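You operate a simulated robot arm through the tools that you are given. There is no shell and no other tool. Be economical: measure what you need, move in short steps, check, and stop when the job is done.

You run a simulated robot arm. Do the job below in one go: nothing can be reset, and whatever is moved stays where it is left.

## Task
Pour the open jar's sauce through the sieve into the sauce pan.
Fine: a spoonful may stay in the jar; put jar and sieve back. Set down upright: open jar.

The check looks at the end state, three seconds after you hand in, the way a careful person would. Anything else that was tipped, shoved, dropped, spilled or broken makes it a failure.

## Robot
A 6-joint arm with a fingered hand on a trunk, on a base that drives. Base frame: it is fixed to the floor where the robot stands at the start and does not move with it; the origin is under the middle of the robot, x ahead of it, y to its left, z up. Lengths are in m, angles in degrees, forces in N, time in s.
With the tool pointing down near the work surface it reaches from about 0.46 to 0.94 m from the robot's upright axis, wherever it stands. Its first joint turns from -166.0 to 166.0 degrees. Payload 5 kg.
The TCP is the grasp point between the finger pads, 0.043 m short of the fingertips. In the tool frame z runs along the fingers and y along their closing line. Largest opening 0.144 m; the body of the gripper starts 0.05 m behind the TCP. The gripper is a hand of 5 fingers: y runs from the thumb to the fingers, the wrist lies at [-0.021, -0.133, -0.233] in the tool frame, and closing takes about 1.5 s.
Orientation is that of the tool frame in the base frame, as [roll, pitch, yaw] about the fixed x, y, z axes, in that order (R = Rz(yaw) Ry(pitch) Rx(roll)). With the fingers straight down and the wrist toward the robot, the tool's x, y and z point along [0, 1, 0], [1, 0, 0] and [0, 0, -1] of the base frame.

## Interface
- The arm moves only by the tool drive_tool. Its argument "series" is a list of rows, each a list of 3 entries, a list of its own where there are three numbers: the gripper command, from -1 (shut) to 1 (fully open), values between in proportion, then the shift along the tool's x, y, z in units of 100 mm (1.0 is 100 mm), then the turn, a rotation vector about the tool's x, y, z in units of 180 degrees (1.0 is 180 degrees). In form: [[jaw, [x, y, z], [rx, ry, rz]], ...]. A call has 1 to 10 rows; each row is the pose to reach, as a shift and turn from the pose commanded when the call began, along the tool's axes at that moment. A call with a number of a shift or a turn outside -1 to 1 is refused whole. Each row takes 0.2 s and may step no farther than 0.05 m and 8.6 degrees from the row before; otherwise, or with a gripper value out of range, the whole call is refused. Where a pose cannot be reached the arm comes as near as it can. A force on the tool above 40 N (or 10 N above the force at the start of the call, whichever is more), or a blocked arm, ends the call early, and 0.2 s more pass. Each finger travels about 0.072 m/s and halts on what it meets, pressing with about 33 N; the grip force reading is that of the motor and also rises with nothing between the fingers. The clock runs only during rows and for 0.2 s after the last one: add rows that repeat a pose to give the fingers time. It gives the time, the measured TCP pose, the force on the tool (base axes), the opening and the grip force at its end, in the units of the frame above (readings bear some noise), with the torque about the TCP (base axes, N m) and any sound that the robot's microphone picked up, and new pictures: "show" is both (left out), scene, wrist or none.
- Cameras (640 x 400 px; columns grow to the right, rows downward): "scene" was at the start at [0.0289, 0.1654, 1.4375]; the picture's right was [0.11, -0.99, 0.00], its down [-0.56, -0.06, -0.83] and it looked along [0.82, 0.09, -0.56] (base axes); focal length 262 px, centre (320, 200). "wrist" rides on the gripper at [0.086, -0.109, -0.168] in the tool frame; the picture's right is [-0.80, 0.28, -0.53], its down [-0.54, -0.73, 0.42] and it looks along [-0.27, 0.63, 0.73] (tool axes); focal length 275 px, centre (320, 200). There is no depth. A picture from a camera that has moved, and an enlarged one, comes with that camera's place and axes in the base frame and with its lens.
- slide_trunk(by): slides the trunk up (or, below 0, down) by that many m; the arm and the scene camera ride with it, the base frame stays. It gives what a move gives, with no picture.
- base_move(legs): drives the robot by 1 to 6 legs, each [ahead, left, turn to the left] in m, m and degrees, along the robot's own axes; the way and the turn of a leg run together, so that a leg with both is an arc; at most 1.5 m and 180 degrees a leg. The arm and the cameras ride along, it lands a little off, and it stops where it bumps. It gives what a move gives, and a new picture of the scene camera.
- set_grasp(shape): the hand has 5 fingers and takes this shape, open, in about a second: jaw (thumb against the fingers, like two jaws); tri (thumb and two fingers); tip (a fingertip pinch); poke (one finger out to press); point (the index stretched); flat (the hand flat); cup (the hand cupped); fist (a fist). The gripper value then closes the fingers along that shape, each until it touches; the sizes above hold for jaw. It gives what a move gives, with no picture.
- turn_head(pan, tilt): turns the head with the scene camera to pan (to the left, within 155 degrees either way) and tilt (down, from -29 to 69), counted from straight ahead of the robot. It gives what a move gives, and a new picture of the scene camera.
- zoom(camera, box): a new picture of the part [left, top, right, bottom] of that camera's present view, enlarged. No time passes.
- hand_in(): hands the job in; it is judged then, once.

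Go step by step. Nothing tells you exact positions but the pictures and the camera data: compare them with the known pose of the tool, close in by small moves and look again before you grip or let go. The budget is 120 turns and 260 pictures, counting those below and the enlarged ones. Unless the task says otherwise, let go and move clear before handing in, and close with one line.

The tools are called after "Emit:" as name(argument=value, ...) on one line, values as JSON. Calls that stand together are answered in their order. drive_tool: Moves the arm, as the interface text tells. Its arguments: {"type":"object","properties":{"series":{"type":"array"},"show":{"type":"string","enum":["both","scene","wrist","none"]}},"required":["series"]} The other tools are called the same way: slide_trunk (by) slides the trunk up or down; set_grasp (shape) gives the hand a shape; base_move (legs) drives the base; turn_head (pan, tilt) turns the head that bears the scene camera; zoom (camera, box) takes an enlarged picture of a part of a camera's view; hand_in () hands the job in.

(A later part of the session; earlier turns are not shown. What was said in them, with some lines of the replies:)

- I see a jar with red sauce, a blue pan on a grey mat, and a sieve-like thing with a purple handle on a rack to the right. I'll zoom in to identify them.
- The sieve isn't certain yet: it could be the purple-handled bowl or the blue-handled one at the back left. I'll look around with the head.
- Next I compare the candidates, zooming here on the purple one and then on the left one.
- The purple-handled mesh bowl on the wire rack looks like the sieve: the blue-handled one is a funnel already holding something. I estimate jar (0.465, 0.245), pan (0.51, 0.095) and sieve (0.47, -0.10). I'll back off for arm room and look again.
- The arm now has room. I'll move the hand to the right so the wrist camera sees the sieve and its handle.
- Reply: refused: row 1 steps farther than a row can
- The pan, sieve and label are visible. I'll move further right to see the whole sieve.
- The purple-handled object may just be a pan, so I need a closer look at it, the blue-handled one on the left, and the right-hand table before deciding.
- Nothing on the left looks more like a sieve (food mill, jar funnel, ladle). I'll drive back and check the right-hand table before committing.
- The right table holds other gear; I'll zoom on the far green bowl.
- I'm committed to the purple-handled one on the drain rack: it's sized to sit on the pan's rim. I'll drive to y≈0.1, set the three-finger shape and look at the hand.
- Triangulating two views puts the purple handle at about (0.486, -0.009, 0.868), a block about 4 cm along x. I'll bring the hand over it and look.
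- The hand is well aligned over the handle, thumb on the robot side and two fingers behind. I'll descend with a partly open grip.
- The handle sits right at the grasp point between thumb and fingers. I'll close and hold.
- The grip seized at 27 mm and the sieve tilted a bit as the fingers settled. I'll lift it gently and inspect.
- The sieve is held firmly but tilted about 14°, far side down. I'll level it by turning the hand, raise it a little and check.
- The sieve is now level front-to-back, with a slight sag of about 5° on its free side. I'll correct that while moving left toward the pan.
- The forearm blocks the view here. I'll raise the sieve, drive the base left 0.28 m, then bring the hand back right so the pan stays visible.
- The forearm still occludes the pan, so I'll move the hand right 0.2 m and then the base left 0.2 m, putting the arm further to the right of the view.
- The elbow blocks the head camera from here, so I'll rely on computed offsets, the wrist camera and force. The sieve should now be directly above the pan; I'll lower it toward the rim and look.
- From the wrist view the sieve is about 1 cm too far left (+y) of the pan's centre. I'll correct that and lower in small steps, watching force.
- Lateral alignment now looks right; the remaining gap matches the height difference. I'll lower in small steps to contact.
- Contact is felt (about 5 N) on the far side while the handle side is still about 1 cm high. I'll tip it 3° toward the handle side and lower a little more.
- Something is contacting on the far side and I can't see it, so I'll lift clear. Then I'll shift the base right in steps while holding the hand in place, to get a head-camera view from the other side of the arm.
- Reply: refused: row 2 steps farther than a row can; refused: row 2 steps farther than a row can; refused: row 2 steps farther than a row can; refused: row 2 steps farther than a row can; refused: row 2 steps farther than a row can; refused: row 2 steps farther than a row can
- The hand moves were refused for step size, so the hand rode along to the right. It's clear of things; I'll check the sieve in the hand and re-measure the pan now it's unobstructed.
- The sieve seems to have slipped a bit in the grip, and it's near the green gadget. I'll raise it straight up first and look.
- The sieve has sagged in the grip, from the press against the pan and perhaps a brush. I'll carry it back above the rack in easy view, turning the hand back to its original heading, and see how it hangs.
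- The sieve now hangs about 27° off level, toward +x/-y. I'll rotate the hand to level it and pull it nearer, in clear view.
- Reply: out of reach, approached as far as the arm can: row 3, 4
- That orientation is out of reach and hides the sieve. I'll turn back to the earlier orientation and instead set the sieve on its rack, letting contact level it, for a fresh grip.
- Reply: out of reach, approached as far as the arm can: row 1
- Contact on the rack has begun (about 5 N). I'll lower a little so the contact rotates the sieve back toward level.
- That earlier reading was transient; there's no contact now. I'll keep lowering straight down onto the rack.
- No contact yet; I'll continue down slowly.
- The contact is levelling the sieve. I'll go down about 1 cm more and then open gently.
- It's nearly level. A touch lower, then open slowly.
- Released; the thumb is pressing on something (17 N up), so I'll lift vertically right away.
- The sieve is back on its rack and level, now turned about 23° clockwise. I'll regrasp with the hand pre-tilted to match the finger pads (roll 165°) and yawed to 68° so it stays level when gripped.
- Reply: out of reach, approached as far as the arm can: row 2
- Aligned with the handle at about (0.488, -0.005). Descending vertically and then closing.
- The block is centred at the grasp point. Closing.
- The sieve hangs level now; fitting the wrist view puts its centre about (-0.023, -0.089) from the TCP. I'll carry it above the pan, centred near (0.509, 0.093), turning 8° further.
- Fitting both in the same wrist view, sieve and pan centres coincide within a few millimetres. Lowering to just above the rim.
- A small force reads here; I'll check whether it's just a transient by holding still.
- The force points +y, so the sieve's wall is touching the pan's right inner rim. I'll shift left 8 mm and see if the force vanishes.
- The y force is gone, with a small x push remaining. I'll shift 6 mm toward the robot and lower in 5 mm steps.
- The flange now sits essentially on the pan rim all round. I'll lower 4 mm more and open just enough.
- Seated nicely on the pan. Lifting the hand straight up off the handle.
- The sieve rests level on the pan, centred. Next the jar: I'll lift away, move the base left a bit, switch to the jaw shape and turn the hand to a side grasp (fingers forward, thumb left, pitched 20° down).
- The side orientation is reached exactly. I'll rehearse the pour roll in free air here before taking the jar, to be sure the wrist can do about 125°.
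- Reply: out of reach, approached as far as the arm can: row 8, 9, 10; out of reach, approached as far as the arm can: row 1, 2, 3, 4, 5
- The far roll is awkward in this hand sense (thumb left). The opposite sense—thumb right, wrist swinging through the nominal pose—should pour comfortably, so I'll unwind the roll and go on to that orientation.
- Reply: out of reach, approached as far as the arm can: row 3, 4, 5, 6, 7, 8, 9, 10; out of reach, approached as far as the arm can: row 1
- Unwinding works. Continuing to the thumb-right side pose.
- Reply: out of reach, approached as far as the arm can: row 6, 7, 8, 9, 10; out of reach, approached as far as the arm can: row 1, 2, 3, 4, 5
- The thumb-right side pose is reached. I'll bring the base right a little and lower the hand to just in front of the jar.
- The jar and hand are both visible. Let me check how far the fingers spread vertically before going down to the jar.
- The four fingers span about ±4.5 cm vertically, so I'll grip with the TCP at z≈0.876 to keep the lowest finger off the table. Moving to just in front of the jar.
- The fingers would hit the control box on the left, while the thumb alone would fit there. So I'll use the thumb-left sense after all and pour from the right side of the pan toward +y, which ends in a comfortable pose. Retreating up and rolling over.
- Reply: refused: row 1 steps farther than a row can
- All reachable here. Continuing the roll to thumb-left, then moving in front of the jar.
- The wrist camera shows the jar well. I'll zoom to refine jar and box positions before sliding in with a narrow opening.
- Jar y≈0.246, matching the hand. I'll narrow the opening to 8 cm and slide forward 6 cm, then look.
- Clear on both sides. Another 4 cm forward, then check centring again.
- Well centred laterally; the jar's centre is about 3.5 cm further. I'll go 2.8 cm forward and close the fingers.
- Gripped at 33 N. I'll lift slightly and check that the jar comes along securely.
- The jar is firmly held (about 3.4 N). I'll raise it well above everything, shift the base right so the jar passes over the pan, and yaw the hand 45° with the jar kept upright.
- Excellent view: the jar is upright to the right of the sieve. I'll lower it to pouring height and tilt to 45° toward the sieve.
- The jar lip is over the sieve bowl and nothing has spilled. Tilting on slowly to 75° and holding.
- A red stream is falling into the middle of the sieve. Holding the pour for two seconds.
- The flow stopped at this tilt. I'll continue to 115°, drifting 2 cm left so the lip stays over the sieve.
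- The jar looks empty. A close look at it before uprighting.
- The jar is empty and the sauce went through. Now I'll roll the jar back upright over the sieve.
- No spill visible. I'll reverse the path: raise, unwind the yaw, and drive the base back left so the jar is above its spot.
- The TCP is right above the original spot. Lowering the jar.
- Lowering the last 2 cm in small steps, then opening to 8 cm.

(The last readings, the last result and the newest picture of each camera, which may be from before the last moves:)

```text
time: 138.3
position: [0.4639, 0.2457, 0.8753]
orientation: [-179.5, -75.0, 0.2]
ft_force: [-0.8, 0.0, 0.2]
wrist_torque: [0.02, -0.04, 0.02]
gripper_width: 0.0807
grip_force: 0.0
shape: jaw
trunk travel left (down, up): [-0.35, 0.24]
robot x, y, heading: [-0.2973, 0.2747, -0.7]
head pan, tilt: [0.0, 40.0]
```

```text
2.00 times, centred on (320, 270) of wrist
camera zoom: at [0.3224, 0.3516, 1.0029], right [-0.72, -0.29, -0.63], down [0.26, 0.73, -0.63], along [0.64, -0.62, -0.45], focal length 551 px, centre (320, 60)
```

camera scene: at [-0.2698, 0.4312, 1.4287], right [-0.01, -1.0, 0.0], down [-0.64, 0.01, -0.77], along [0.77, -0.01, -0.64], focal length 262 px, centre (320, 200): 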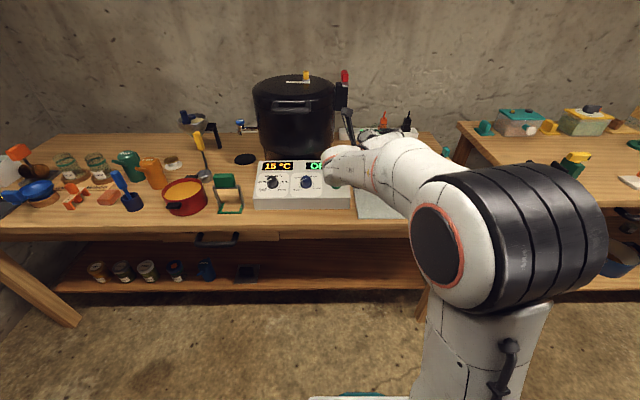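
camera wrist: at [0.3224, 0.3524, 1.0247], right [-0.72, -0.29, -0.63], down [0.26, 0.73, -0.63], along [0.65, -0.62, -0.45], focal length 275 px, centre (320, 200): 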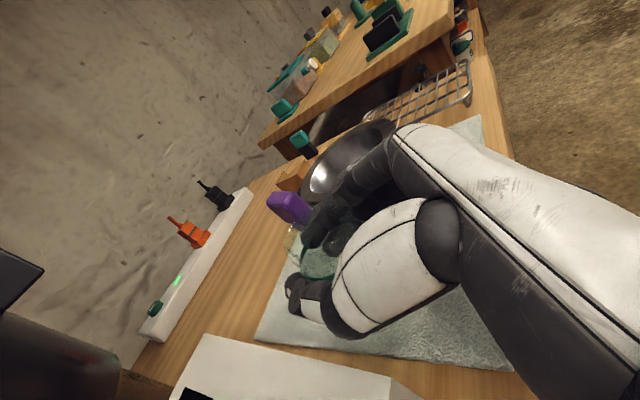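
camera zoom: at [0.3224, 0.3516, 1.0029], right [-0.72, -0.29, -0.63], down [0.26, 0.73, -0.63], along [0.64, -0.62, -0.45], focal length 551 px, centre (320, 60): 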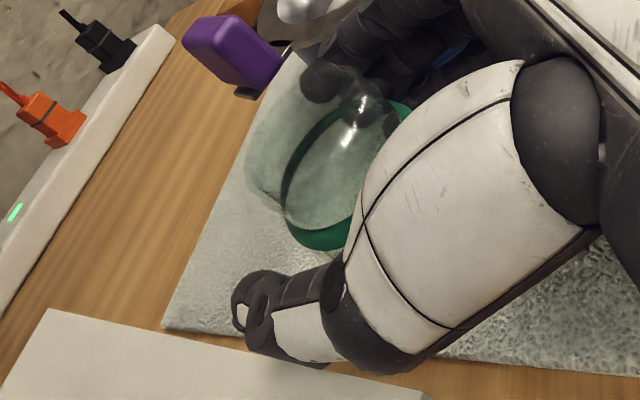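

The jar stands in its original place. Backing straight out.

Emit:
drive_tool(series=[[0.13, [-0.05, 0, -0.19], [0, 0, 0]], [0.13, [-0.13, 0, -0.48], [0, 0, 0]], [0.13, [-0.233, 0, -0.869], [0, 0, 0]]], show="none")

Emit:
drive_tool(series=[[0.13, [-0.1, 0, -0.38], [0, 0, 0]], [0.13, [0.3, 0, -0.56], [0, 0, 0]], [0.13, [0.7, 0, -0.68], [0, 0, 0]]], show="both")

Emit:
zoom(camera="wrist", box=[160, 170, 400, 370])

```text
time: 139.1
position: [0.3745, 0.2449, 0.8762]
orientation: [-179.5, -75.0, 0.2]
ft_force: [1.1, 0.9, 0.0]
wrist_torque: [0.03, -0.02, -0.02]
gripper_width: 0.0809
grip_force: 0.1
shape: jaw
trunk travel left (down, up): [-0.35, 0.24]
robot x, y, heading: [-0.2993, 0.2778, -0.7]
head pan, tilt: [0.0, 40.0]
```

```text
time: 139.9
position: [0.3268, 0.2444, 0.9621]
orientation: [-179.3, -74.8, -0.2]
ft_force: [0.9, -0.1, -0.7]
wrist_torque: [0.02, -0.04, 0.01]
gripper_width: 0.0809
grip_force: 0.1
shape: jaw
trunk travel left (down, up): [-0.35, 0.24]
robot x, y, heading: [-0.2973, 0.2776, -0.8]
head pan, tilt: [0.0, 40.0]
camera scene: at [-0.2699, 0.4313, 1.4286], right [-0.01, -1.0, 0.0], down [-0.64, 0.01, -0.77], along [0.77, -0.01, -0.64], focal length 262 px, centre (320, 200)
camera wrist: at [0.186, 0.3502, 1.0881], right [-0.72, -0.29, -0.63], down [0.26, 0.73, -0.63], along [0.64, -0.62, -0.45], focal length 275 px, centre (320, 200)
```

scene: 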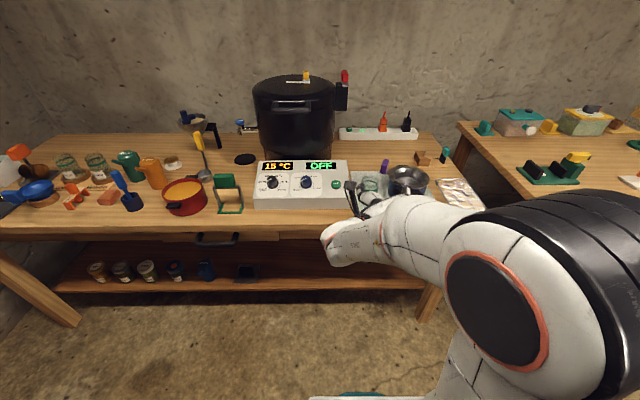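
wrist: 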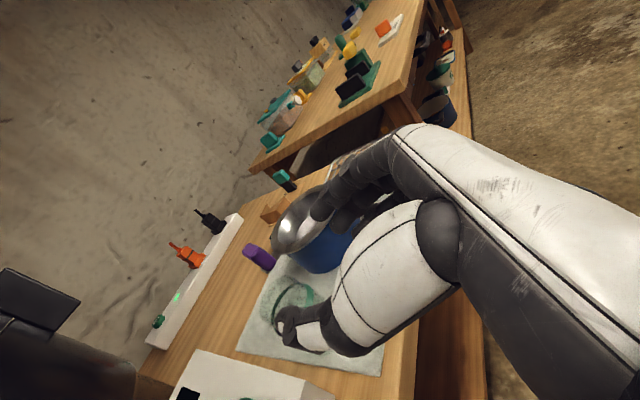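

```text
2.00 times, centred on (280, 270) of wrist
camera zoom: at [0.186, 0.3502, 1.0881], right [-0.72, -0.29, -0.63], down [0.26, 0.73, -0.63], along [0.64, -0.62, -0.45], focal length 551 px, centre (400, 60)
```

zoom: 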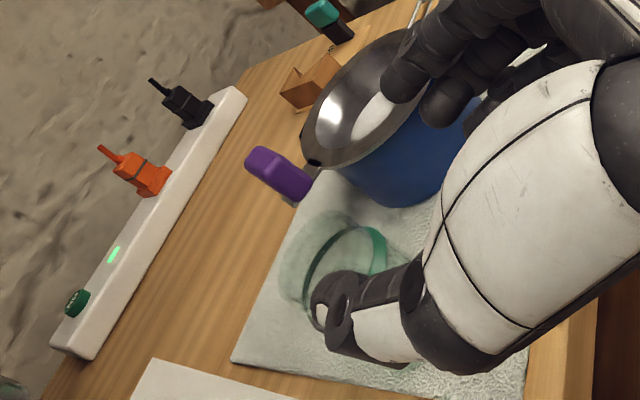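

The jar is upright and empty. Now to return the sieve: raise, turn the hand back to the pinch orientation, tri shape, and drive the base back to its previous spot.

Emit:
drive_tool(series=[[0.3, [0.4, 0, -0.1], [0, 0, 0]], [0.3, [0.8, 0, -0.21], [0, 0, 0]], [0.3, [0.966, 0, -0.259], [0, 0, 0]]], show="none")

Emit:
drive_tool(series=[[0.3, [0, 0, 0], [0.0137, -0.0302, -0.0295]], [0.3, [0, 0, 0], [0.0275, -0.0605, -0.0589]], [0.3, [0, 0, 0], [0.0412, -0.0907, -0.0884]], [0.3, [0, 0, 0], [0.0549, -0.1209, -0.1178]], [0.3, [0, 0, 0], [0.0686, -0.1511, -0.1473]], [0.3, [0, 0, 0], [0.0824, -0.1814, -0.1767]], [0.3, [0, 0, 0], [0.0961, -0.2116, -0.2062]], [0.3, [0, 0, 0], [0.1098, -0.2418, -0.2356]], [0.3, [0, 0, 0], [0.1235, -0.272, -0.2651]], [0.3, [0, 0, 0], [0.1373, -0.3023, -0.2945]]], show="none")

Emit:
drive_tool(series=[[0.3, [0, 0, 0], [0.0137, -0.0302, -0.0295]], [0.3, [0, 0, 0], [0.0137, -0.0302, -0.0295]]], show="none")

Emit:
set_grasp(shape="tri")

Emit:
base_move(legs=[[0.1, -0.17, 0]])

```text
time: 140.7
position: [0.3265, 0.2444, 1.0611]
orientation: [-179.7, -74.9, 0.4]
ft_force: [0.0, -0.8, -0.1]
wrist_torque: [0.05, -0.01, 0.01]
gripper_width: 0.0932
grip_force: 0.0
shape: jaw
trunk travel left (down, up): [-0.35, 0.24]
robot x, y, heading: [-0.2968, 0.2761, -0.6]
head pan, tilt: [0.0, 40.0]
```

```text
time: 142.9
position: [0.3276, 0.2447, 1.0616]
orientation: [163.3, -6.7, 57.0]
ft_force: [0.0, 0.7, 0.8]
wrist_torque: [-0.03, 0.01, -0.02]
gripper_width: 0.0937
grip_force: 0.2
shape: jaw
trunk travel left (down, up): [-0.35, 0.24]
robot x, y, heading: [-0.2992, 0.2788, -0.6]
head pan, tilt: [0.0, 40.0]
```

```text
time: 143.5
position: [0.3269, 0.2446, 1.0611]
orientation: [165.5, 0.0, 60.7]
ft_force: [-0.2, 1.0, -0.4]
wrist_torque: [0.0, 0.0, -0.01]
gripper_width: 0.0933
grip_force: 0.0
shape: jaw
trunk travel left (down, up): [-0.35, 0.24]
robot x, y, heading: [-0.2997, 0.274, -0.9]
head pan, tilt: [0.0, 40.0]
```

```text
time: 144.4
position: [0.3269, 0.2434, 1.0619]
orientation: [165.4, 0.0, 60.6]
ft_force: [0.0, -0.2, 0.6]
wrist_torque: [0.03, 0.01, -0.02]
gripper_width: 0.1437
grip_force: 0.1
shape: tri
trunk travel left (down, up): [-0.35, 0.24]
robot x, y, heading: [-0.2993, 0.2762, -0.7]
head pan, tilt: [0.0, 40.0]
```

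```text
time: 146.0
position: [0.4233, 0.0712, 1.0606]
orientation: [165.4, 0.0, 60.5]
ft_force: [0.0, 0.4, -0.7]
wrist_torque: [0.0, 0.02, -0.02]
gripper_width: 0.1441
grip_force: 0.0
shape: tri
trunk travel left (down, up): [-0.35, 0.24]
robot x, y, heading: [-0.2009, 0.101, -0.9]
head pan, tilt: [0.0, 40.0]
camera scene: at [-0.1736, 0.2604, 1.4287], right [-0.02, -1.0, 0.0], down [-0.64, 0.01, -0.77], along [0.77, -0.01, -0.64], focal length 262 px, centre (320, 200)
```

scene: 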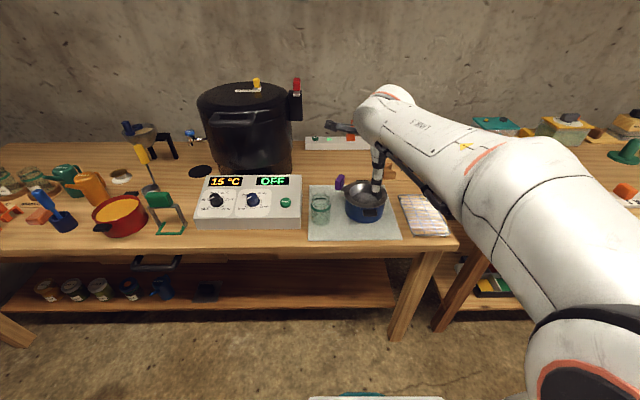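

Moving above the sieve handle with a moderate opening (to stay clear of the jar).

Emit:
drive_tool(series=[[0.2, [0.38, 0.07, 0.2], [0, 0, 0]], [0, [0.767, 0.143, 0.399], [0, 0, 0]]], show="none")

Emit:
drive_tool(series=[[0, [0.38, 0.07, 0.2], [0, 0, 0]], [0, [0.767, 0.143, 0.399], [0, 0, 0]], [0, [0.767, 0.143, 0.399], [0, 0, 0]]], show="none")

Emit:
zoom(camera="wrist", box=[200, 200, 520, 400])

Emit:
zoom(camera="scene", box=[300, 150, 420, 230])

```text
time: 146.6
position: [0.4815, 0.1275, 1.0258]
orientation: [165.5, -0.1, 60.5]
ft_force: [0.0, -0.3, 0.2]
wrist_torque: [0.02, -0.01, 0.05]
gripper_width: 0.0724
grip_force: 0.1
shape: tri
trunk travel left (down, up): [-0.35, 0.24]
robot x, y, heading: [-0.2009, 0.1046, -1.2]
head pan, tilt: [0.0, 40.0]
```

```text
time: 147.4
position: [0.5406, 0.1836, 0.9915]
orientation: [165.4, 0.1, 60.5]
ft_force: [0.8, 0.5, -1.2]
wrist_torque: [-0.03, 0.02, 0.0]
gripper_width: 0.0724
grip_force: 0.1
shape: tri
trunk travel left (down, up): [-0.35, 0.24]
robot x, y, heading: [-0.2055, 0.1037, -0.9]
head pan, tilt: [0.0, 40.0]
```

```text
2.00 times, centred on (360, 300) of wrist
camera zoom: at [0.4539, 0.3292, 1.1254], right [-0.27, -0.76, 0.59], down [-0.79, -0.18, -0.59], along [0.56, -0.62, -0.55], focal length 551 px, centre (240, 0)
```

zoom: 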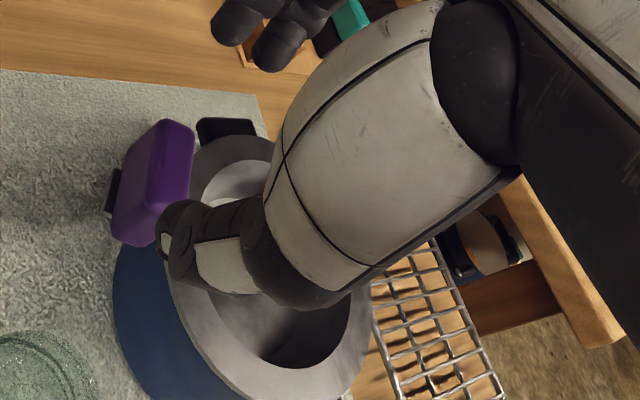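

```text
5.00 times, centred on (360, 190) of scene
camera zoom: at [-0.1732, 0.2605, 1.4287], right [-0.02, -1.0, 0.0], down [-0.64, 0.01, -0.77], along [0.77, -0.01, -0.64], focal length 1312 px, centre (120, 250)
```

zoom: 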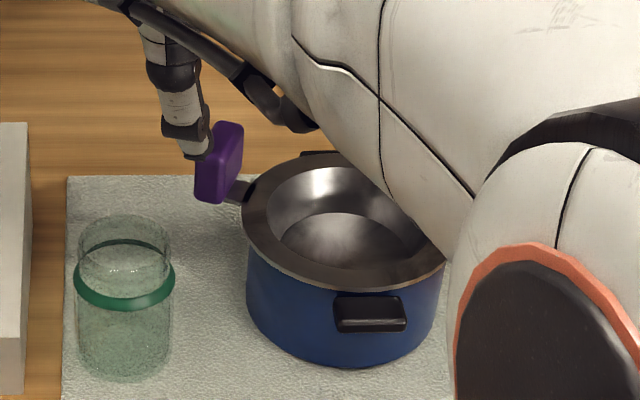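

It matches the earlier release position. Descending and closing on the handle.

Emit:
drive_tool(series=[[-0.05, [-0.01, -0.09, 0.35], [0, 0, 0]], [-0.1, [-0.02, -0.18, 0.7], [0, 0, 0]], [-0.1, [-0.022, -0.255, 0.97], [0, 0, 0]], [-0.1, [-0.022, -0.255, 0.97], [0, 0, 0]]], show="none")

Emit:
zoom(camera="wrist", box=[200, 200, 520, 400])

Emit:
zoom(camera="scene", box=[300, 150, 420, 230])

```text
time: 148.4
position: [0.5387, 0.1814, 0.8896]
orientation: [165.5, -0.1, 60.5]
ft_force: [-0.2, -1.4, -0.1]
wrist_torque: [0.02, 0.07, 0.03]
gripper_width: 0.0648
grip_force: 0.0
shape: tri
trunk travel left (down, up): [-0.35, 0.24]
robot x, y, heading: [-0.1999, 0.1061, -1.2]
head pan, tilt: [0.0, 40.0]
```

```text
2.00 times, centred on (360, 300) of wrist
camera zoom: at [0.4525, 0.3266, 1.025], right [-0.27, -0.76, 0.59], down [-0.79, -0.18, -0.59], along [0.56, -0.62, -0.55], focal length 551 px, centre (240, 0)
```

zoom: 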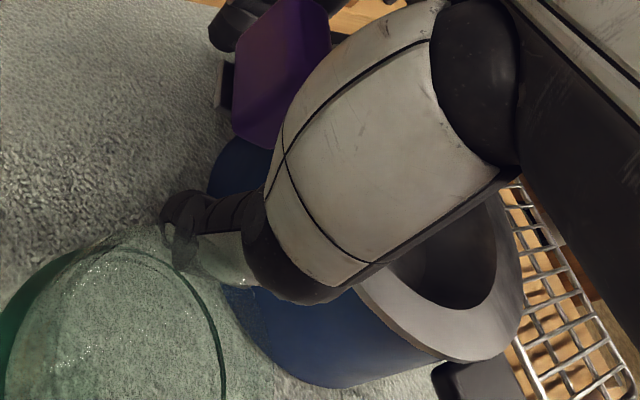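

```text
5.00 times, centred on (360, 190) of scene
camera zoom: at [-0.1734, 0.2603, 1.4287], right [-0.02, -1.0, 0.0], down [-0.64, 0.01, -0.77], along [0.77, -0.01, -0.64], focal length 1312 px, centre (120, 250)
```

zoom: 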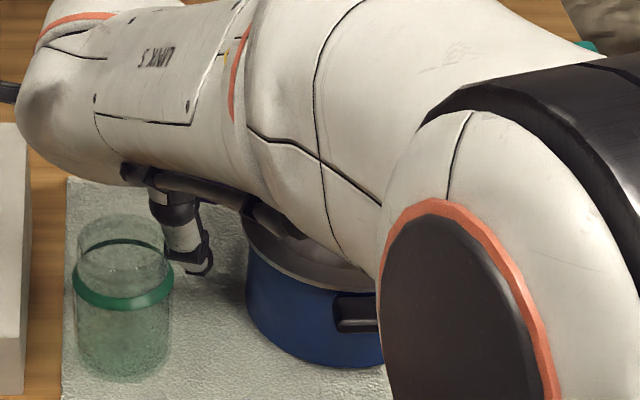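

Matches the earlier pose. Closing and lifting the sieve.

Emit:
drive_tool(series=[[-0.3, [0, 0, 0], [0, 0, 0]], [-0.5, [0, 0, 0], [0, 0, 0]], [-0.7, [0, 0, 0], [0, 0, 0]], [-1, [0, 0, 0], [0, 0, 0]], [-1, [0, 0, 0], [0, 0, 0]], [-1, [0, 0, 0], [0, 0, 0]]], show="none")

Emit:
drive_tool(series=[[-1, [0, 0.025, -0.1], [0, 0, 0]], [-1, [0, 0.075, -0.29], [0, 0, 0]], [-1, [0, 0.15, -0.6], [0, 0, 0]], [-1, [0, 0.25, -0.968], [0, 0, 0]]], show="none")

Emit:
zoom(camera="wrist", box=[200, 200, 520, 400])

Emit:
zoom(camera="scene", box=[300, 150, 420, 230])

```text
time: 149.8
position: [0.5393, 0.1812, 0.8904]
orientation: [165.6, 0.0, 60.4]
ft_force: [0.2, -0.3, -0.1]
wrist_torque: [0.08, -0.03, -0.02]
gripper_width: 0.027
grip_force: 32.8
shape: tri
trunk travel left (down, up): [-0.35, 0.24]
robot x, y, heading: [-0.2046, 0.1084, -1.1]
head pan, tilt: [0.0, 40.0]
```

```text
time: 150.8
position: [0.5389, 0.1812, 0.9892]
orientation: [165.5, 0.0, 60.6]
ft_force: [-0.7, 0.3, -0.8]
wrist_torque: [0.07, -0.03, 0.02]
gripper_width: 0.0272
grip_force: 33.3
shape: tri
trunk travel left (down, up): [-0.35, 0.24]
robot x, y, heading: [-0.2032, 0.105, -1.1]
head pan, tilt: [0.0, 40.0]
```

```text
2.00 times, centred on (360, 300) of wrist
camera zoom: at [0.452, 0.3268, 1.1252], right [-0.27, -0.76, 0.59], down [-0.79, -0.18, -0.59], along [0.56, -0.62, -0.55], focal length 551 px, centre (240, 0)
```

zoom: 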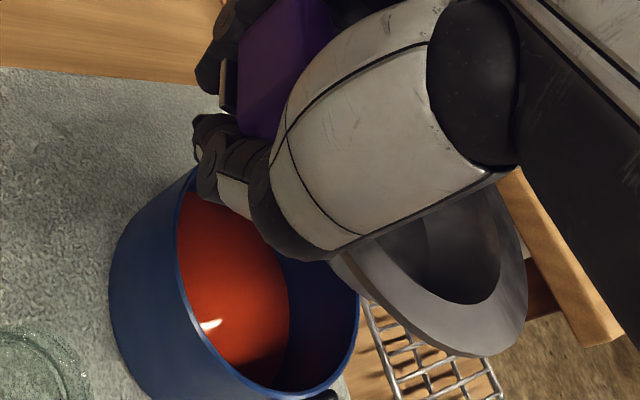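

```text
5.00 times, centred on (360, 190) of scene
camera zoom: at [-0.1735, 0.2603, 1.4286], right [-0.02, -1.0, 0.0], down [-0.64, 0.01, -0.77], along [0.77, -0.01, -0.64], focal length 1312 px, centre (120, 250)
```

zoom: 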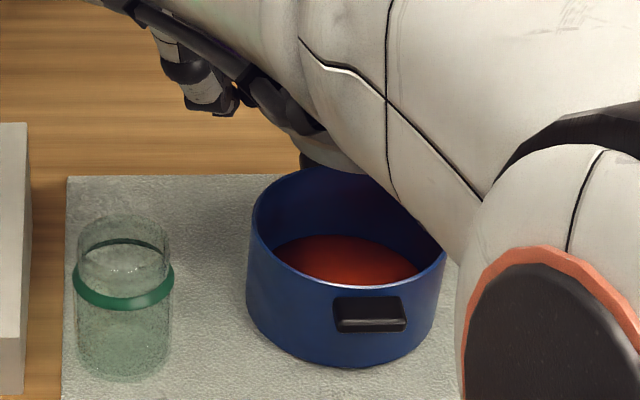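

The sauce is in the pan. Now carrying the sieve back over its rack, turning it to its original heading.

Emit:
drive_tool(series=[[-1, [-0.32, 0.08, -0.01], [0, 0.0067, -0.026]], [-1, [-0.63, 0.17, -0.02], [0, 0.0134, -0.052]], [-1, [-0.946, 0.254, -0.037], [0, 0.0201, -0.078]], [-1, [-0.946, 0.254, -0.037], [0, 0.0201, -0.078]]], show="none")

Emit:
drive_tool(series=[[-1, [-0.32, -0.01, 0.03], [0, 0, 0]], [-1, [-0.65, -0.02, 0.06], [0, 0, 0]], [-1, [-0.975, -0.033, 0.095], [0, 0, 0]], [-1, [-0.975, -0.033, 0.095], [0, 0, 0]]], show="scene")

Emit:
zoom(camera="wrist", box=[200, 180, 520, 400])

Emit:
zoom(camera="scene", box=[340, 130, 480, 250])

```text
time: 151.8
position: [0.5134, 0.0869, 1.0005]
orientation: [165.3, -0.1, 75.2]
ft_force: [0.6, -1.2, -0.8]
wrist_torque: [0.12, -0.01, 0.02]
gripper_width: 0.0269
grip_force: 32.6
shape: tri
trunk travel left (down, up): [-0.35, 0.24]
robot x, y, heading: [-0.204, 0.1061, -1.2]
head pan, tilt: [0.0, 40.0]
```

```text
time: 152.8
position: [0.4871, 0.0042, 0.9815]
orientation: [164.9, 0.6, 74.3]
ft_force: [-0.7, 0.3, -0.2]
wrist_torque: [0.09, -0.02, 0.02]
gripper_width: 0.0273
grip_force: 33.2
shape: tri
out of reach, approached as far as the arm can: row 3, 4
trunk travel left (down, up): [-0.35, 0.24]
robot x, y, heading: [-0.202, 0.1081, -0.8]
head pan, tilt: [0.0, 40.0]
camera scene: at [-0.1735, 0.2601, 1.4287], right [-0.02, -1.0, 0.0], down [-0.64, 0.01, -0.77], along [0.77, -0.01, -0.64], focal length 262 px, centre (320, 200)
```

scene: 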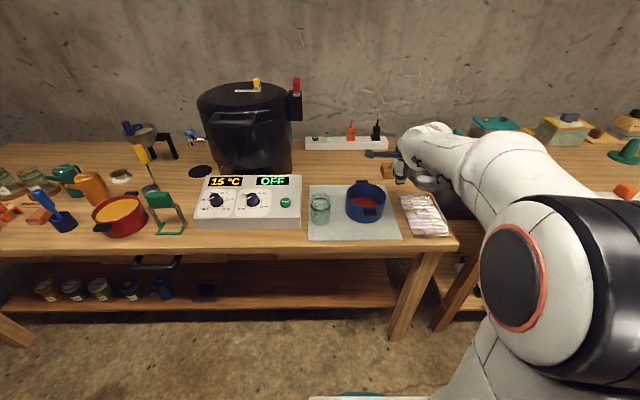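

```text
1.82 times, centred on (360, 290) of wrist
camera zoom: at [0.367, 0.1278, 1.1143], right [-0.08, -0.8, 0.6], down [-0.72, -0.37, -0.59], along [0.69, -0.48, -0.54], focal length 500 px, centre (247, 36)
```

zoom: 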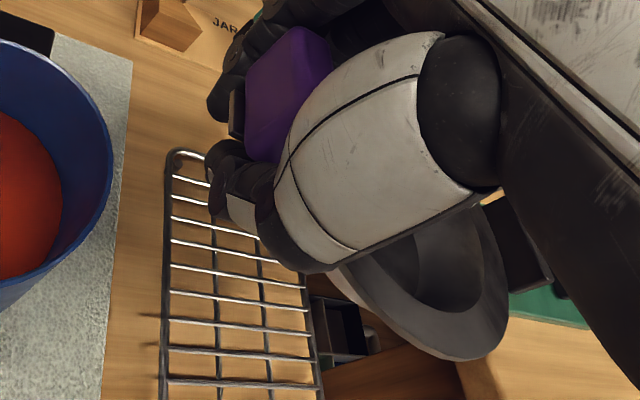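

```text
3.33 times, centred on (410, 190) of scene
camera zoom: at [-0.1735, 0.2601, 1.4287], right [-0.02, -1.0, 0.0], down [-0.64, 0.01, -0.77], along [0.77, -0.01, -0.64], focal length 874 px, centre (20, 233)
```

zoom: 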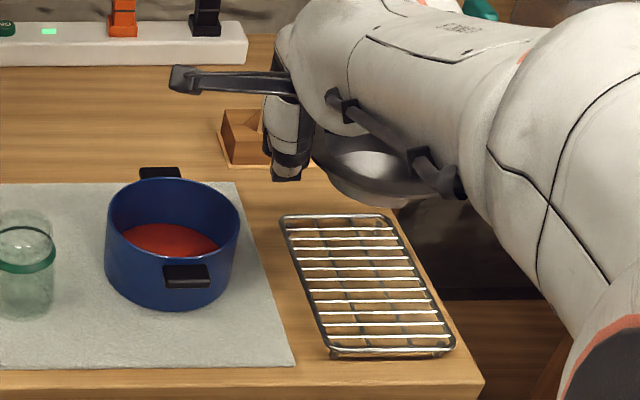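

The arm stopped about 1 cm short (joint limit). I'll shift the base right 5 cm and correct the hand.

Emit:
base_move(legs=[[0, -0.05, 0]])

Emit:
drive_tool(series=[[-1, [0.37, -0.095, -0.025], [0, 0, 0]], [-1, [0.37, -0.095, -0.025], [0, 0, 0]]], show="none")

Emit:
zoom(camera="wrist", box=[200, 180, 520, 400])

Emit:
zoom(camera="scene", box=[320, 130, 460, 250])

```text
time: 153.7
position: [0.4863, -0.0448, 0.9829]
orientation: [164.9, 0.6, 74.3]
ft_force: [0.1, 0.3, -1.7]
wrist_torque: [0.06, -0.01, -0.01]
gripper_width: 0.0272
grip_force: 33.1
shape: tri
trunk travel left (down, up): [-0.35, 0.24]
robot x, y, heading: [-0.2049, 0.0567, -1.1]
head pan, tilt: [0.0, 40.0]
camera scene: at [-0.1743, 0.2105, 1.4287], right [-0.02, -1.0, 0.0], down [-0.64, 0.01, -0.77], along [0.77, -0.01, -0.64], focal length 262 px, centre (320, 200)
```

scene: 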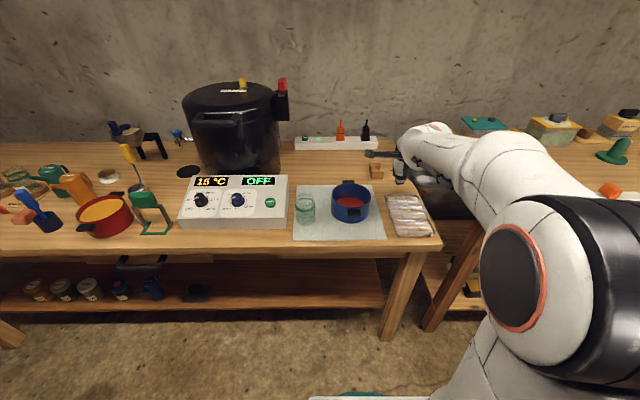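

```text
time: 154.3
position: [0.4861, -0.0065, 0.9818]
orientation: [164.8, 0.5, 74.3]
ft_force: [0.2, -0.1, -1.2]
wrist_torque: [0.05, -0.01, 0.0]
gripper_width: 0.0271
grip_force: 33.0
shape: tri
trunk travel left (down, up): [-0.35, 0.24]
robot x, y, heading: [-0.204, 0.0562, -0.7]
head pan, tilt: [0.0, 40.0]
```

```text
1.82 times, centred on (360, 290) of wrist
camera zoom: at [0.3669, 0.1166, 1.1135], right [-0.08, -0.8, 0.6], down [-0.72, -0.37, -0.59], along [0.69, -0.48, -0.54], focal length 500 px, centre (247, 36)
```

zoom: 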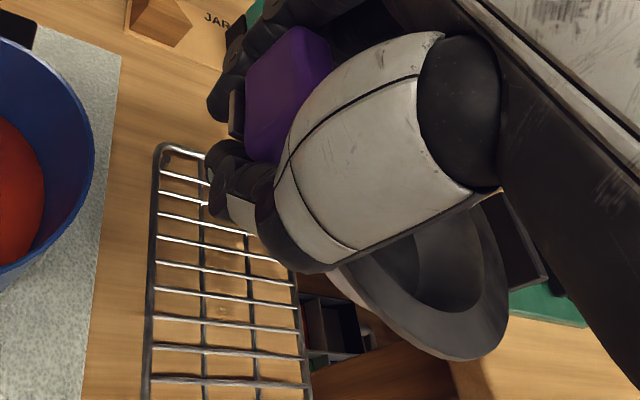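

```text
3.33 times, centred on (390, 190) of scene
camera zoom: at [-0.1743, 0.2107, 1.4287], right [-0.02, -1.0, 0.0], down [-0.64, 0.01, -0.77], along [0.77, -0.01, -0.64], focal length 874 px, centre (87, 233)
```

zoom: 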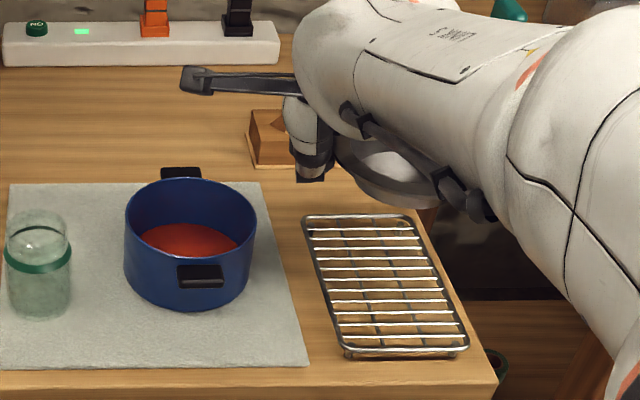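

Centre lands at (0.473, -0.097), the original place. Lowering onto the rack.

Emit:
drive_tool(series=[[-1, [0, -0.12, 0.43], [0, 0, 0]], [-1, [0.008, -0.236, 0.87], [0, 0, 0]]], show="none")

Emit:
drive_tool(series=[[-1, [0, -0.026, 0.097], [0, 0, 0]], [-1, [0, -0.042, 0.154], [0, 0, 0]], [-1, [0, -0.055, 0.203], [0, 0, 0]], [-1, [0, -0.055, 0.203], [0, 0, 0]]], show="none")

Emit:
zoom(camera="wrist", box=[200, 180, 520, 400])

Emit:
zoom(camera="scene", box=[320, 150, 440, 250])

```text
time: 154.9
position: [0.4887, -0.0076, 0.8918]
orientation: [164.9, 0.5, 74.3]
ft_force: [0.8, -0.5, 0.4]
wrist_torque: [0.06, 0.02, -0.02]
gripper_width: 0.027
grip_force: 32.8
shape: tri
trunk travel left (down, up): [-0.35, 0.24]
robot x, y, heading: [-0.2006, 0.0542, -0.8]
head pan, tilt: [0.0, 40.0]
```

```text
time: 155.9
position: [0.4879, -0.0084, 0.8703]
orientation: [164.9, 0.6, 74.3]
ft_force: [0.3, -0.6, -1.7]
wrist_torque: [0.08, 0.0, -0.02]
gripper_width: 0.0268
grip_force: 33.4
shape: tri
trunk travel left (down, up): [-0.35, 0.24]
robot x, y, heading: [-0.204, 0.0561, -1.0]
head pan, tilt: [0.0, 40.0]
```

```text
1.82 times, centred on (360, 290) of wrist
camera zoom: at [0.367, 0.1155, 1.0031], right [-0.08, -0.8, 0.6], down [-0.72, -0.37, -0.59], along [0.69, -0.48, -0.54], focal length 500 px, centre (247, 36)
```

zoom: 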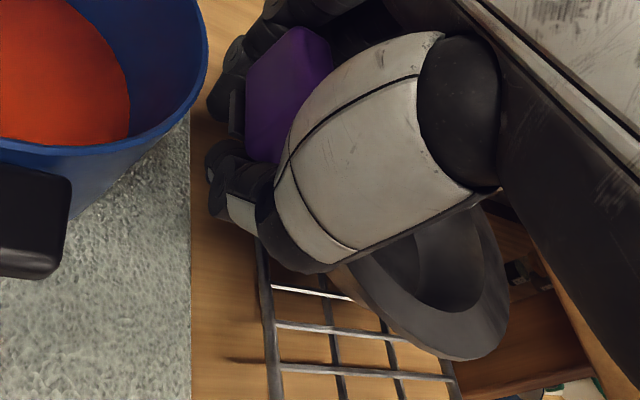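

```text
4.00 times, centred on (380, 200) of scene
camera zoom: at [-0.1742, 0.2105, 1.4287], right [-0.02, -1.0, 0.0], down [-0.64, 0.01, -0.77], along [0.77, -0.01, -0.64], focal length 1049 px, centre (80, 200)
```

zoom: 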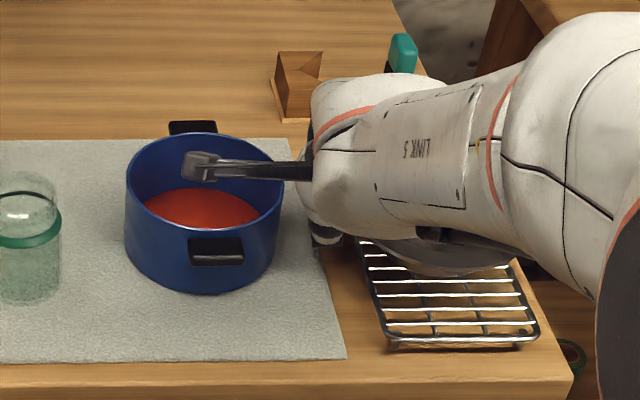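

No contact yet; lowering in small increments.

Emit:
drive_tool(series=[[-1, [0, -0.01, 0.039], [0, 0, 0]], [-1, [0, -0.01, 0.039], [0, 0, 0]]], show="none")

Emit:
drive_tool(series=[[-1, [0, -0.01, 0.039], [0, 0, 0]], [-1, [0, -0.01, 0.039], [0, 0, 0]]], show="none")

Emit:
zoom(camera="wrist", box=[200, 180, 520, 400])

```text
time: 156.5
position: [0.4878, -0.0069, 0.8656]
orientation: [164.9, 0.6, 74.4]
ft_force: [0.6, -0.1, -1.4]
wrist_torque: [0.06, 0.0, -0.04]
gripper_width: 0.0271
grip_force: 33.1
shape: tri
trunk travel left (down, up): [-0.35, 0.24]
robot x, y, heading: [-0.1999, 0.0544, -0.9]
head pan, tilt: [0.0, 40.0]
```

```text
time: 157.1
position: [0.4876, -0.0067, 0.8628]
orientation: [165.0, 0.6, 74.3]
ft_force: [-0.2, -0.8, -0.4]
wrist_torque: [0.08, 0.0, -0.01]
gripper_width: 0.027
grip_force: 33.4
shape: tri
trunk travel left (down, up): [-0.35, 0.24]
robot x, y, heading: [-0.2004, 0.0527, -0.7]
head pan, tilt: [0.0, 40.0]
```

```text
1.82 times, centred on (360, 290) of wrist
camera zoom: at [0.3667, 0.1158, 0.9948], right [-0.08, -0.8, 0.6], down [-0.72, -0.37, -0.59], along [0.69, -0.48, -0.54], focal length 500 px, centre (247, 36)
```

zoom: 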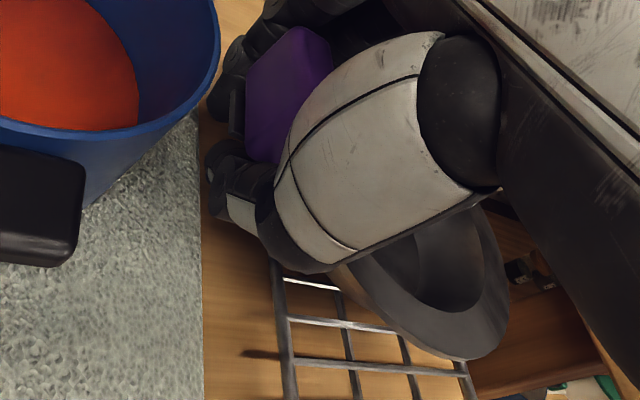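

Emit:
drive_tool(series=[[-1, [0, -0.01, 0.039], [0, 0, 0]], [-1, [0, -0.01, 0.039], [0, 0, 0]]], show="none")

Emit:
drive_tool(series=[[-1, [0, -0.008, 0.029], [0, 0, 0]], [-1, [0, -0.008, 0.029], [0, 0, 0]]], show="none")

Emit:
zoom(camera="wrist", box=[200, 180, 520, 400])

Emit:
zoom(camera="scene", box=[340, 170, 440, 250])

```text
time: 157.7
position: [0.4866, -0.0065, 0.8586]
orientation: [164.9, 0.6, 74.2]
ft_force: [-0.1, -0.2, 1.1]
wrist_torque: [-0.06, -0.08, 0.01]
gripper_width: 0.0269
grip_force: 32.8
shape: tri
trunk travel left (down, up): [-0.35, 0.24]
robot x, y, heading: [-0.1995, 0.0578, -1.1]
head pan, tilt: [0.0, 40.0]
```

```text
time: 158.3
position: [0.4867, -0.0065, 0.8558]
orientation: [164.7, 0.6, 74.3]
ft_force: [-0.5, 4.2, 9.3]
wrist_torque: [-0.3, -0.14, 0.09]
gripper_width: 0.0272
grip_force: 32.7
shape: tri
trunk travel left (down, up): [-0.35, 0.24]
robot x, y, heading: [-0.2019, 0.0546, -1.2]
head pan, tilt: [0.0, 40.0]
```

```text
1.82 times, centred on (360, 290) of wrist
camera zoom: at [0.3663, 0.1166, 0.9887], right [-0.08, -0.8, 0.6], down [-0.71, -0.37, -0.59], along [0.69, -0.48, -0.54], focal length 500 px, centre (247, 36)
```

zoom: 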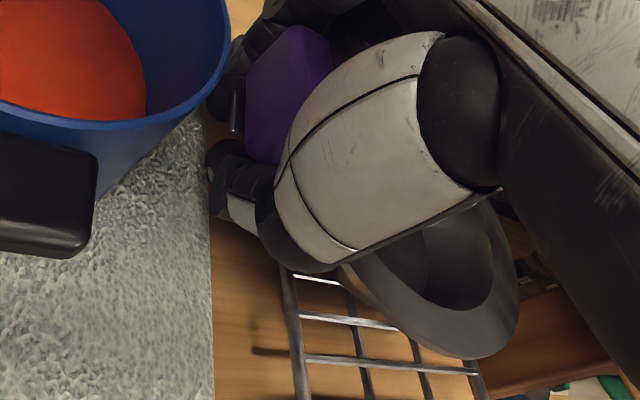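

```text
5.00 times, centred on (390, 210) of scene
camera zoom: at [-0.175, 0.2109, 1.4288], right [-0.01, -1.0, 0.0], down [-0.64, 0.01, -0.77], along [0.77, -0.01, -0.64], focal length 1312 px, centre (-30, 150)
```

zoom: 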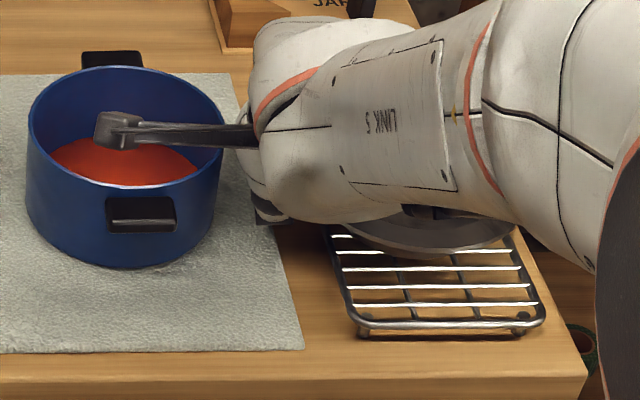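

Firm contact with the rack. I'll ease up 2 mm, open just slightly, and lift off.

Emit:
drive_tool(series=[[-1, [0, 0.005, -0.02], [0, 0, 0]], [-0.58, [0, 0.005, -0.02], [0, 0, 0]], [-0.5, [0, 0.005, -0.02], [0, 0, 0]], [-0.4, [0, 0.008, -0.03], [0, 0, 0]], [-0.3, [0, 0.013, -0.05], [0, 0, 0]], [-0.3, [0, 0.013, -0.05], [0, 0, 0]]], show="none")

Emit:
zoom(camera="wrist", box=[200, 180, 520, 400])

```text
time: 159.7
position: [0.4871, -0.0067, 0.8585]
orientation: [165.0, 0.6, 74.4]
ft_force: [-1.1, -0.7, -0.5]
wrist_torque: [-0.02, 0.0, -0.01]
gripper_width: 0.0503
grip_force: 0.1
shape: tri
trunk travel left (down, up): [-0.35, 0.24]
robot x, y, heading: [-0.2056, 0.0553, -1.1]
head pan, tilt: [0.0, 40.0]
```

```text
1.82 times, centred on (360, 290) of wrist
camera zoom: at [0.3664, 0.116, 0.9925], right [-0.08, -0.8, 0.6], down [-0.72, -0.37, -0.59], along [0.69, -0.48, -0.54], focal length 500 px, centre (247, 36)
```

zoom: 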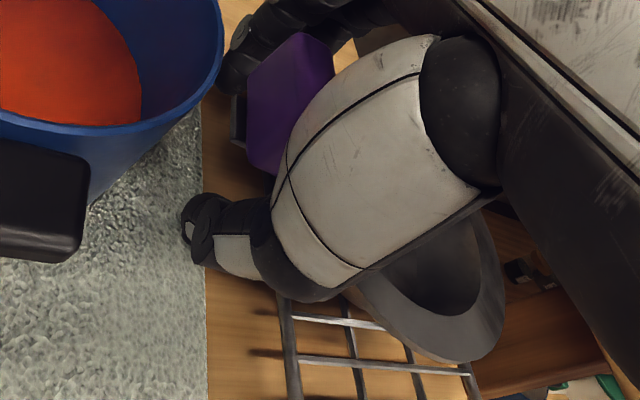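

Released and settled. Lifting straight up.

Emit:
drive_tool(series=[[-0.2, [0, 0.03, -0.1], [0, 0, 0]], [-0.1, [0, 0.08, -0.29], [0, 0, 0]], [0, [0, 0.16, -0.58], [0, 0, 0]], [0, [0, 0.26, -0.965], [0, 0, 0]]], show="none")

Emit:
drive_tool(series=[[0, [0, -0.1, -0.45], [0, 0, 0]], [0, [0, -0.2, -0.9], [0, 0, 0]]], show="both")

Emit:
zoom(camera="scene", box=[280, 150, 440, 250])

```text
time: 160.7
position: [0.4873, -0.0053, 0.9603]
orientation: [165.0, 0.6, 74.3]
ft_force: [0.4, -0.8, -0.3]
wrist_torque: [0.02, -0.02, -0.01]
gripper_width: 0.0715
grip_force: 0.0
shape: tri
trunk travel left (down, up): [-0.35, 0.24]
robot x, y, heading: [-0.2021, 0.0555, -0.9]
head pan, tilt: [0.0, 40.0]
```

```text
time: 161.3
position: [0.4445, 0.0064, 1.0414]
orientation: [165.0, 0.6, 74.4]
ft_force: [-0.1, 0.2, -1.1]
wrist_torque: [0.0, 0.01, 0.03]
gripper_width: 0.0716
grip_force: 0.0
shape: tri
trunk travel left (down, up): [-0.35, 0.24]
robot x, y, heading: [-0.2047, 0.0574, -0.9]
head pan, tilt: [0.0, 40.0]
camera scene: at [-0.1745, 0.2105, 1.4287], right [-0.02, -1.0, 0.0], down [-0.64, 0.01, -0.77], along [0.77, -0.01, -0.64], focal length 262 px, centre (320, 200)
camera wrist: at [0.3242, 0.1301, 1.1742], right [-0.08, -0.8, 0.6], down [-0.72, -0.37, -0.59], along [0.69, -0.48, -0.54], focal length 275 px, centre (320, 200)
```

scene: 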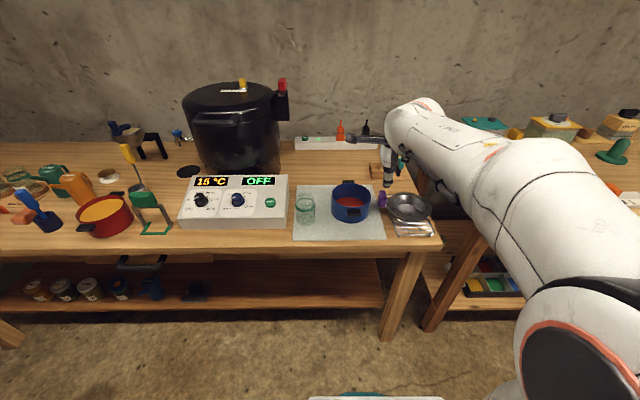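
wrist: 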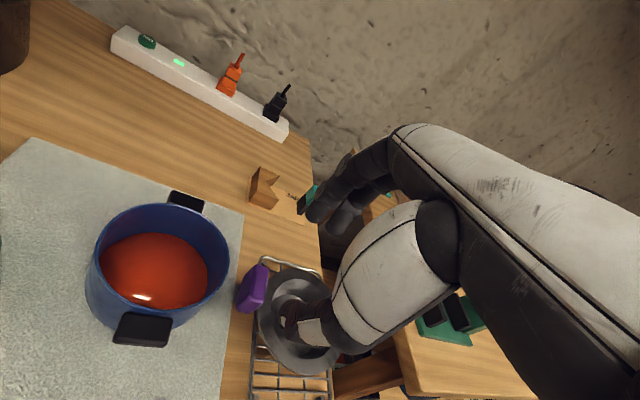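

```text
4.00 times, centred on (360, 200) of scene
camera zoom: at [-0.1745, 0.2105, 1.4287], right [-0.02, -1.0, 0.0], down [-0.64, 0.01, -0.77], along [0.77, -0.01, -0.64], focal length 1049 px, centre (160, 200)
```

zoom: 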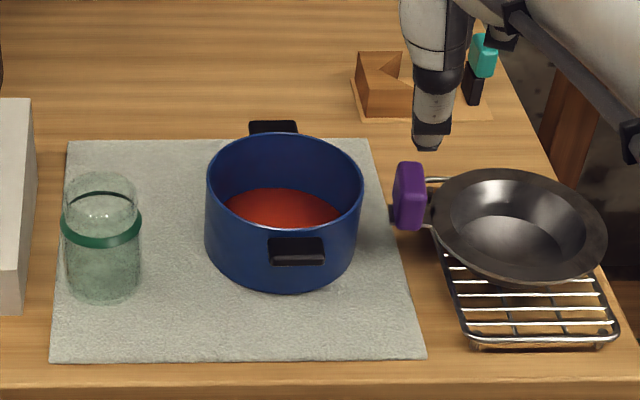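

Everything is in place. One last check: the green gadget on the right table that the sieve passed near earlier.

Emit:
turn_head(pan=-35, tilt=32)

Emit:
zoom(camera="wrist", box=[380, 260, 520, 370])

```text
time: 162.3
position: [0.4461, 0.0065, 1.0419]
orientation: [164.8, 0.5, 74.3]
ft_force: [0.0, -0.6, -0.7]
wrist_torque: [0.01, 0.02, 0.01]
gripper_width: 0.0717
grip_force: 0.0
shape: tri
trunk travel left (down, up): [-0.35, 0.24]
robot x, y, heading: [-0.2017, 0.054, -1.1]
head pan, tilt: [-35.0, 32.0]
camera scene: at [-0.1867, 0.1594, 1.4409], right [-0.59, -0.81, 0.0], down [-0.43, 0.31, -0.85], along [0.69, -0.5, -0.53], focal length 262 px, centre (320, 200)
```

scene: 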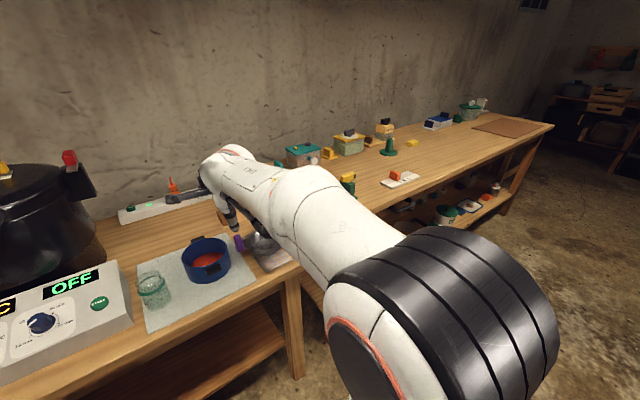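

```text
3.64 times, centred on (450, 315) of wrist
camera zoom: at [0.3247, 0.1298, 1.1738], right [-0.08, -0.8, 0.6], down [-0.72, -0.37, -0.59], along [0.69, -0.48, -0.54], focal length 1001 px, centre (-153, -218)
```

zoom: 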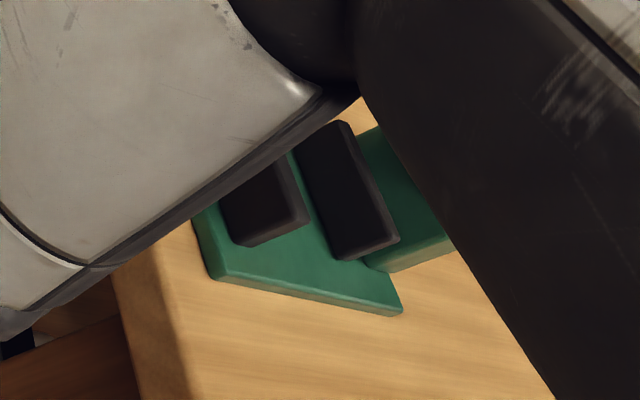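

The gadget still stands where it was, and I see nothing tipped or spilled. The jar is upright on the mat, the sieve is on its rack, the sauce is in the pan and the hand is clear, so I'm handing in.

Emit:
hand_in()

```text
The job is handed in.
```

I poured the sauce through the sieve into the pan, set the empty jar back upright on the mat, and put the sieve back on its rack; the job is handed in.
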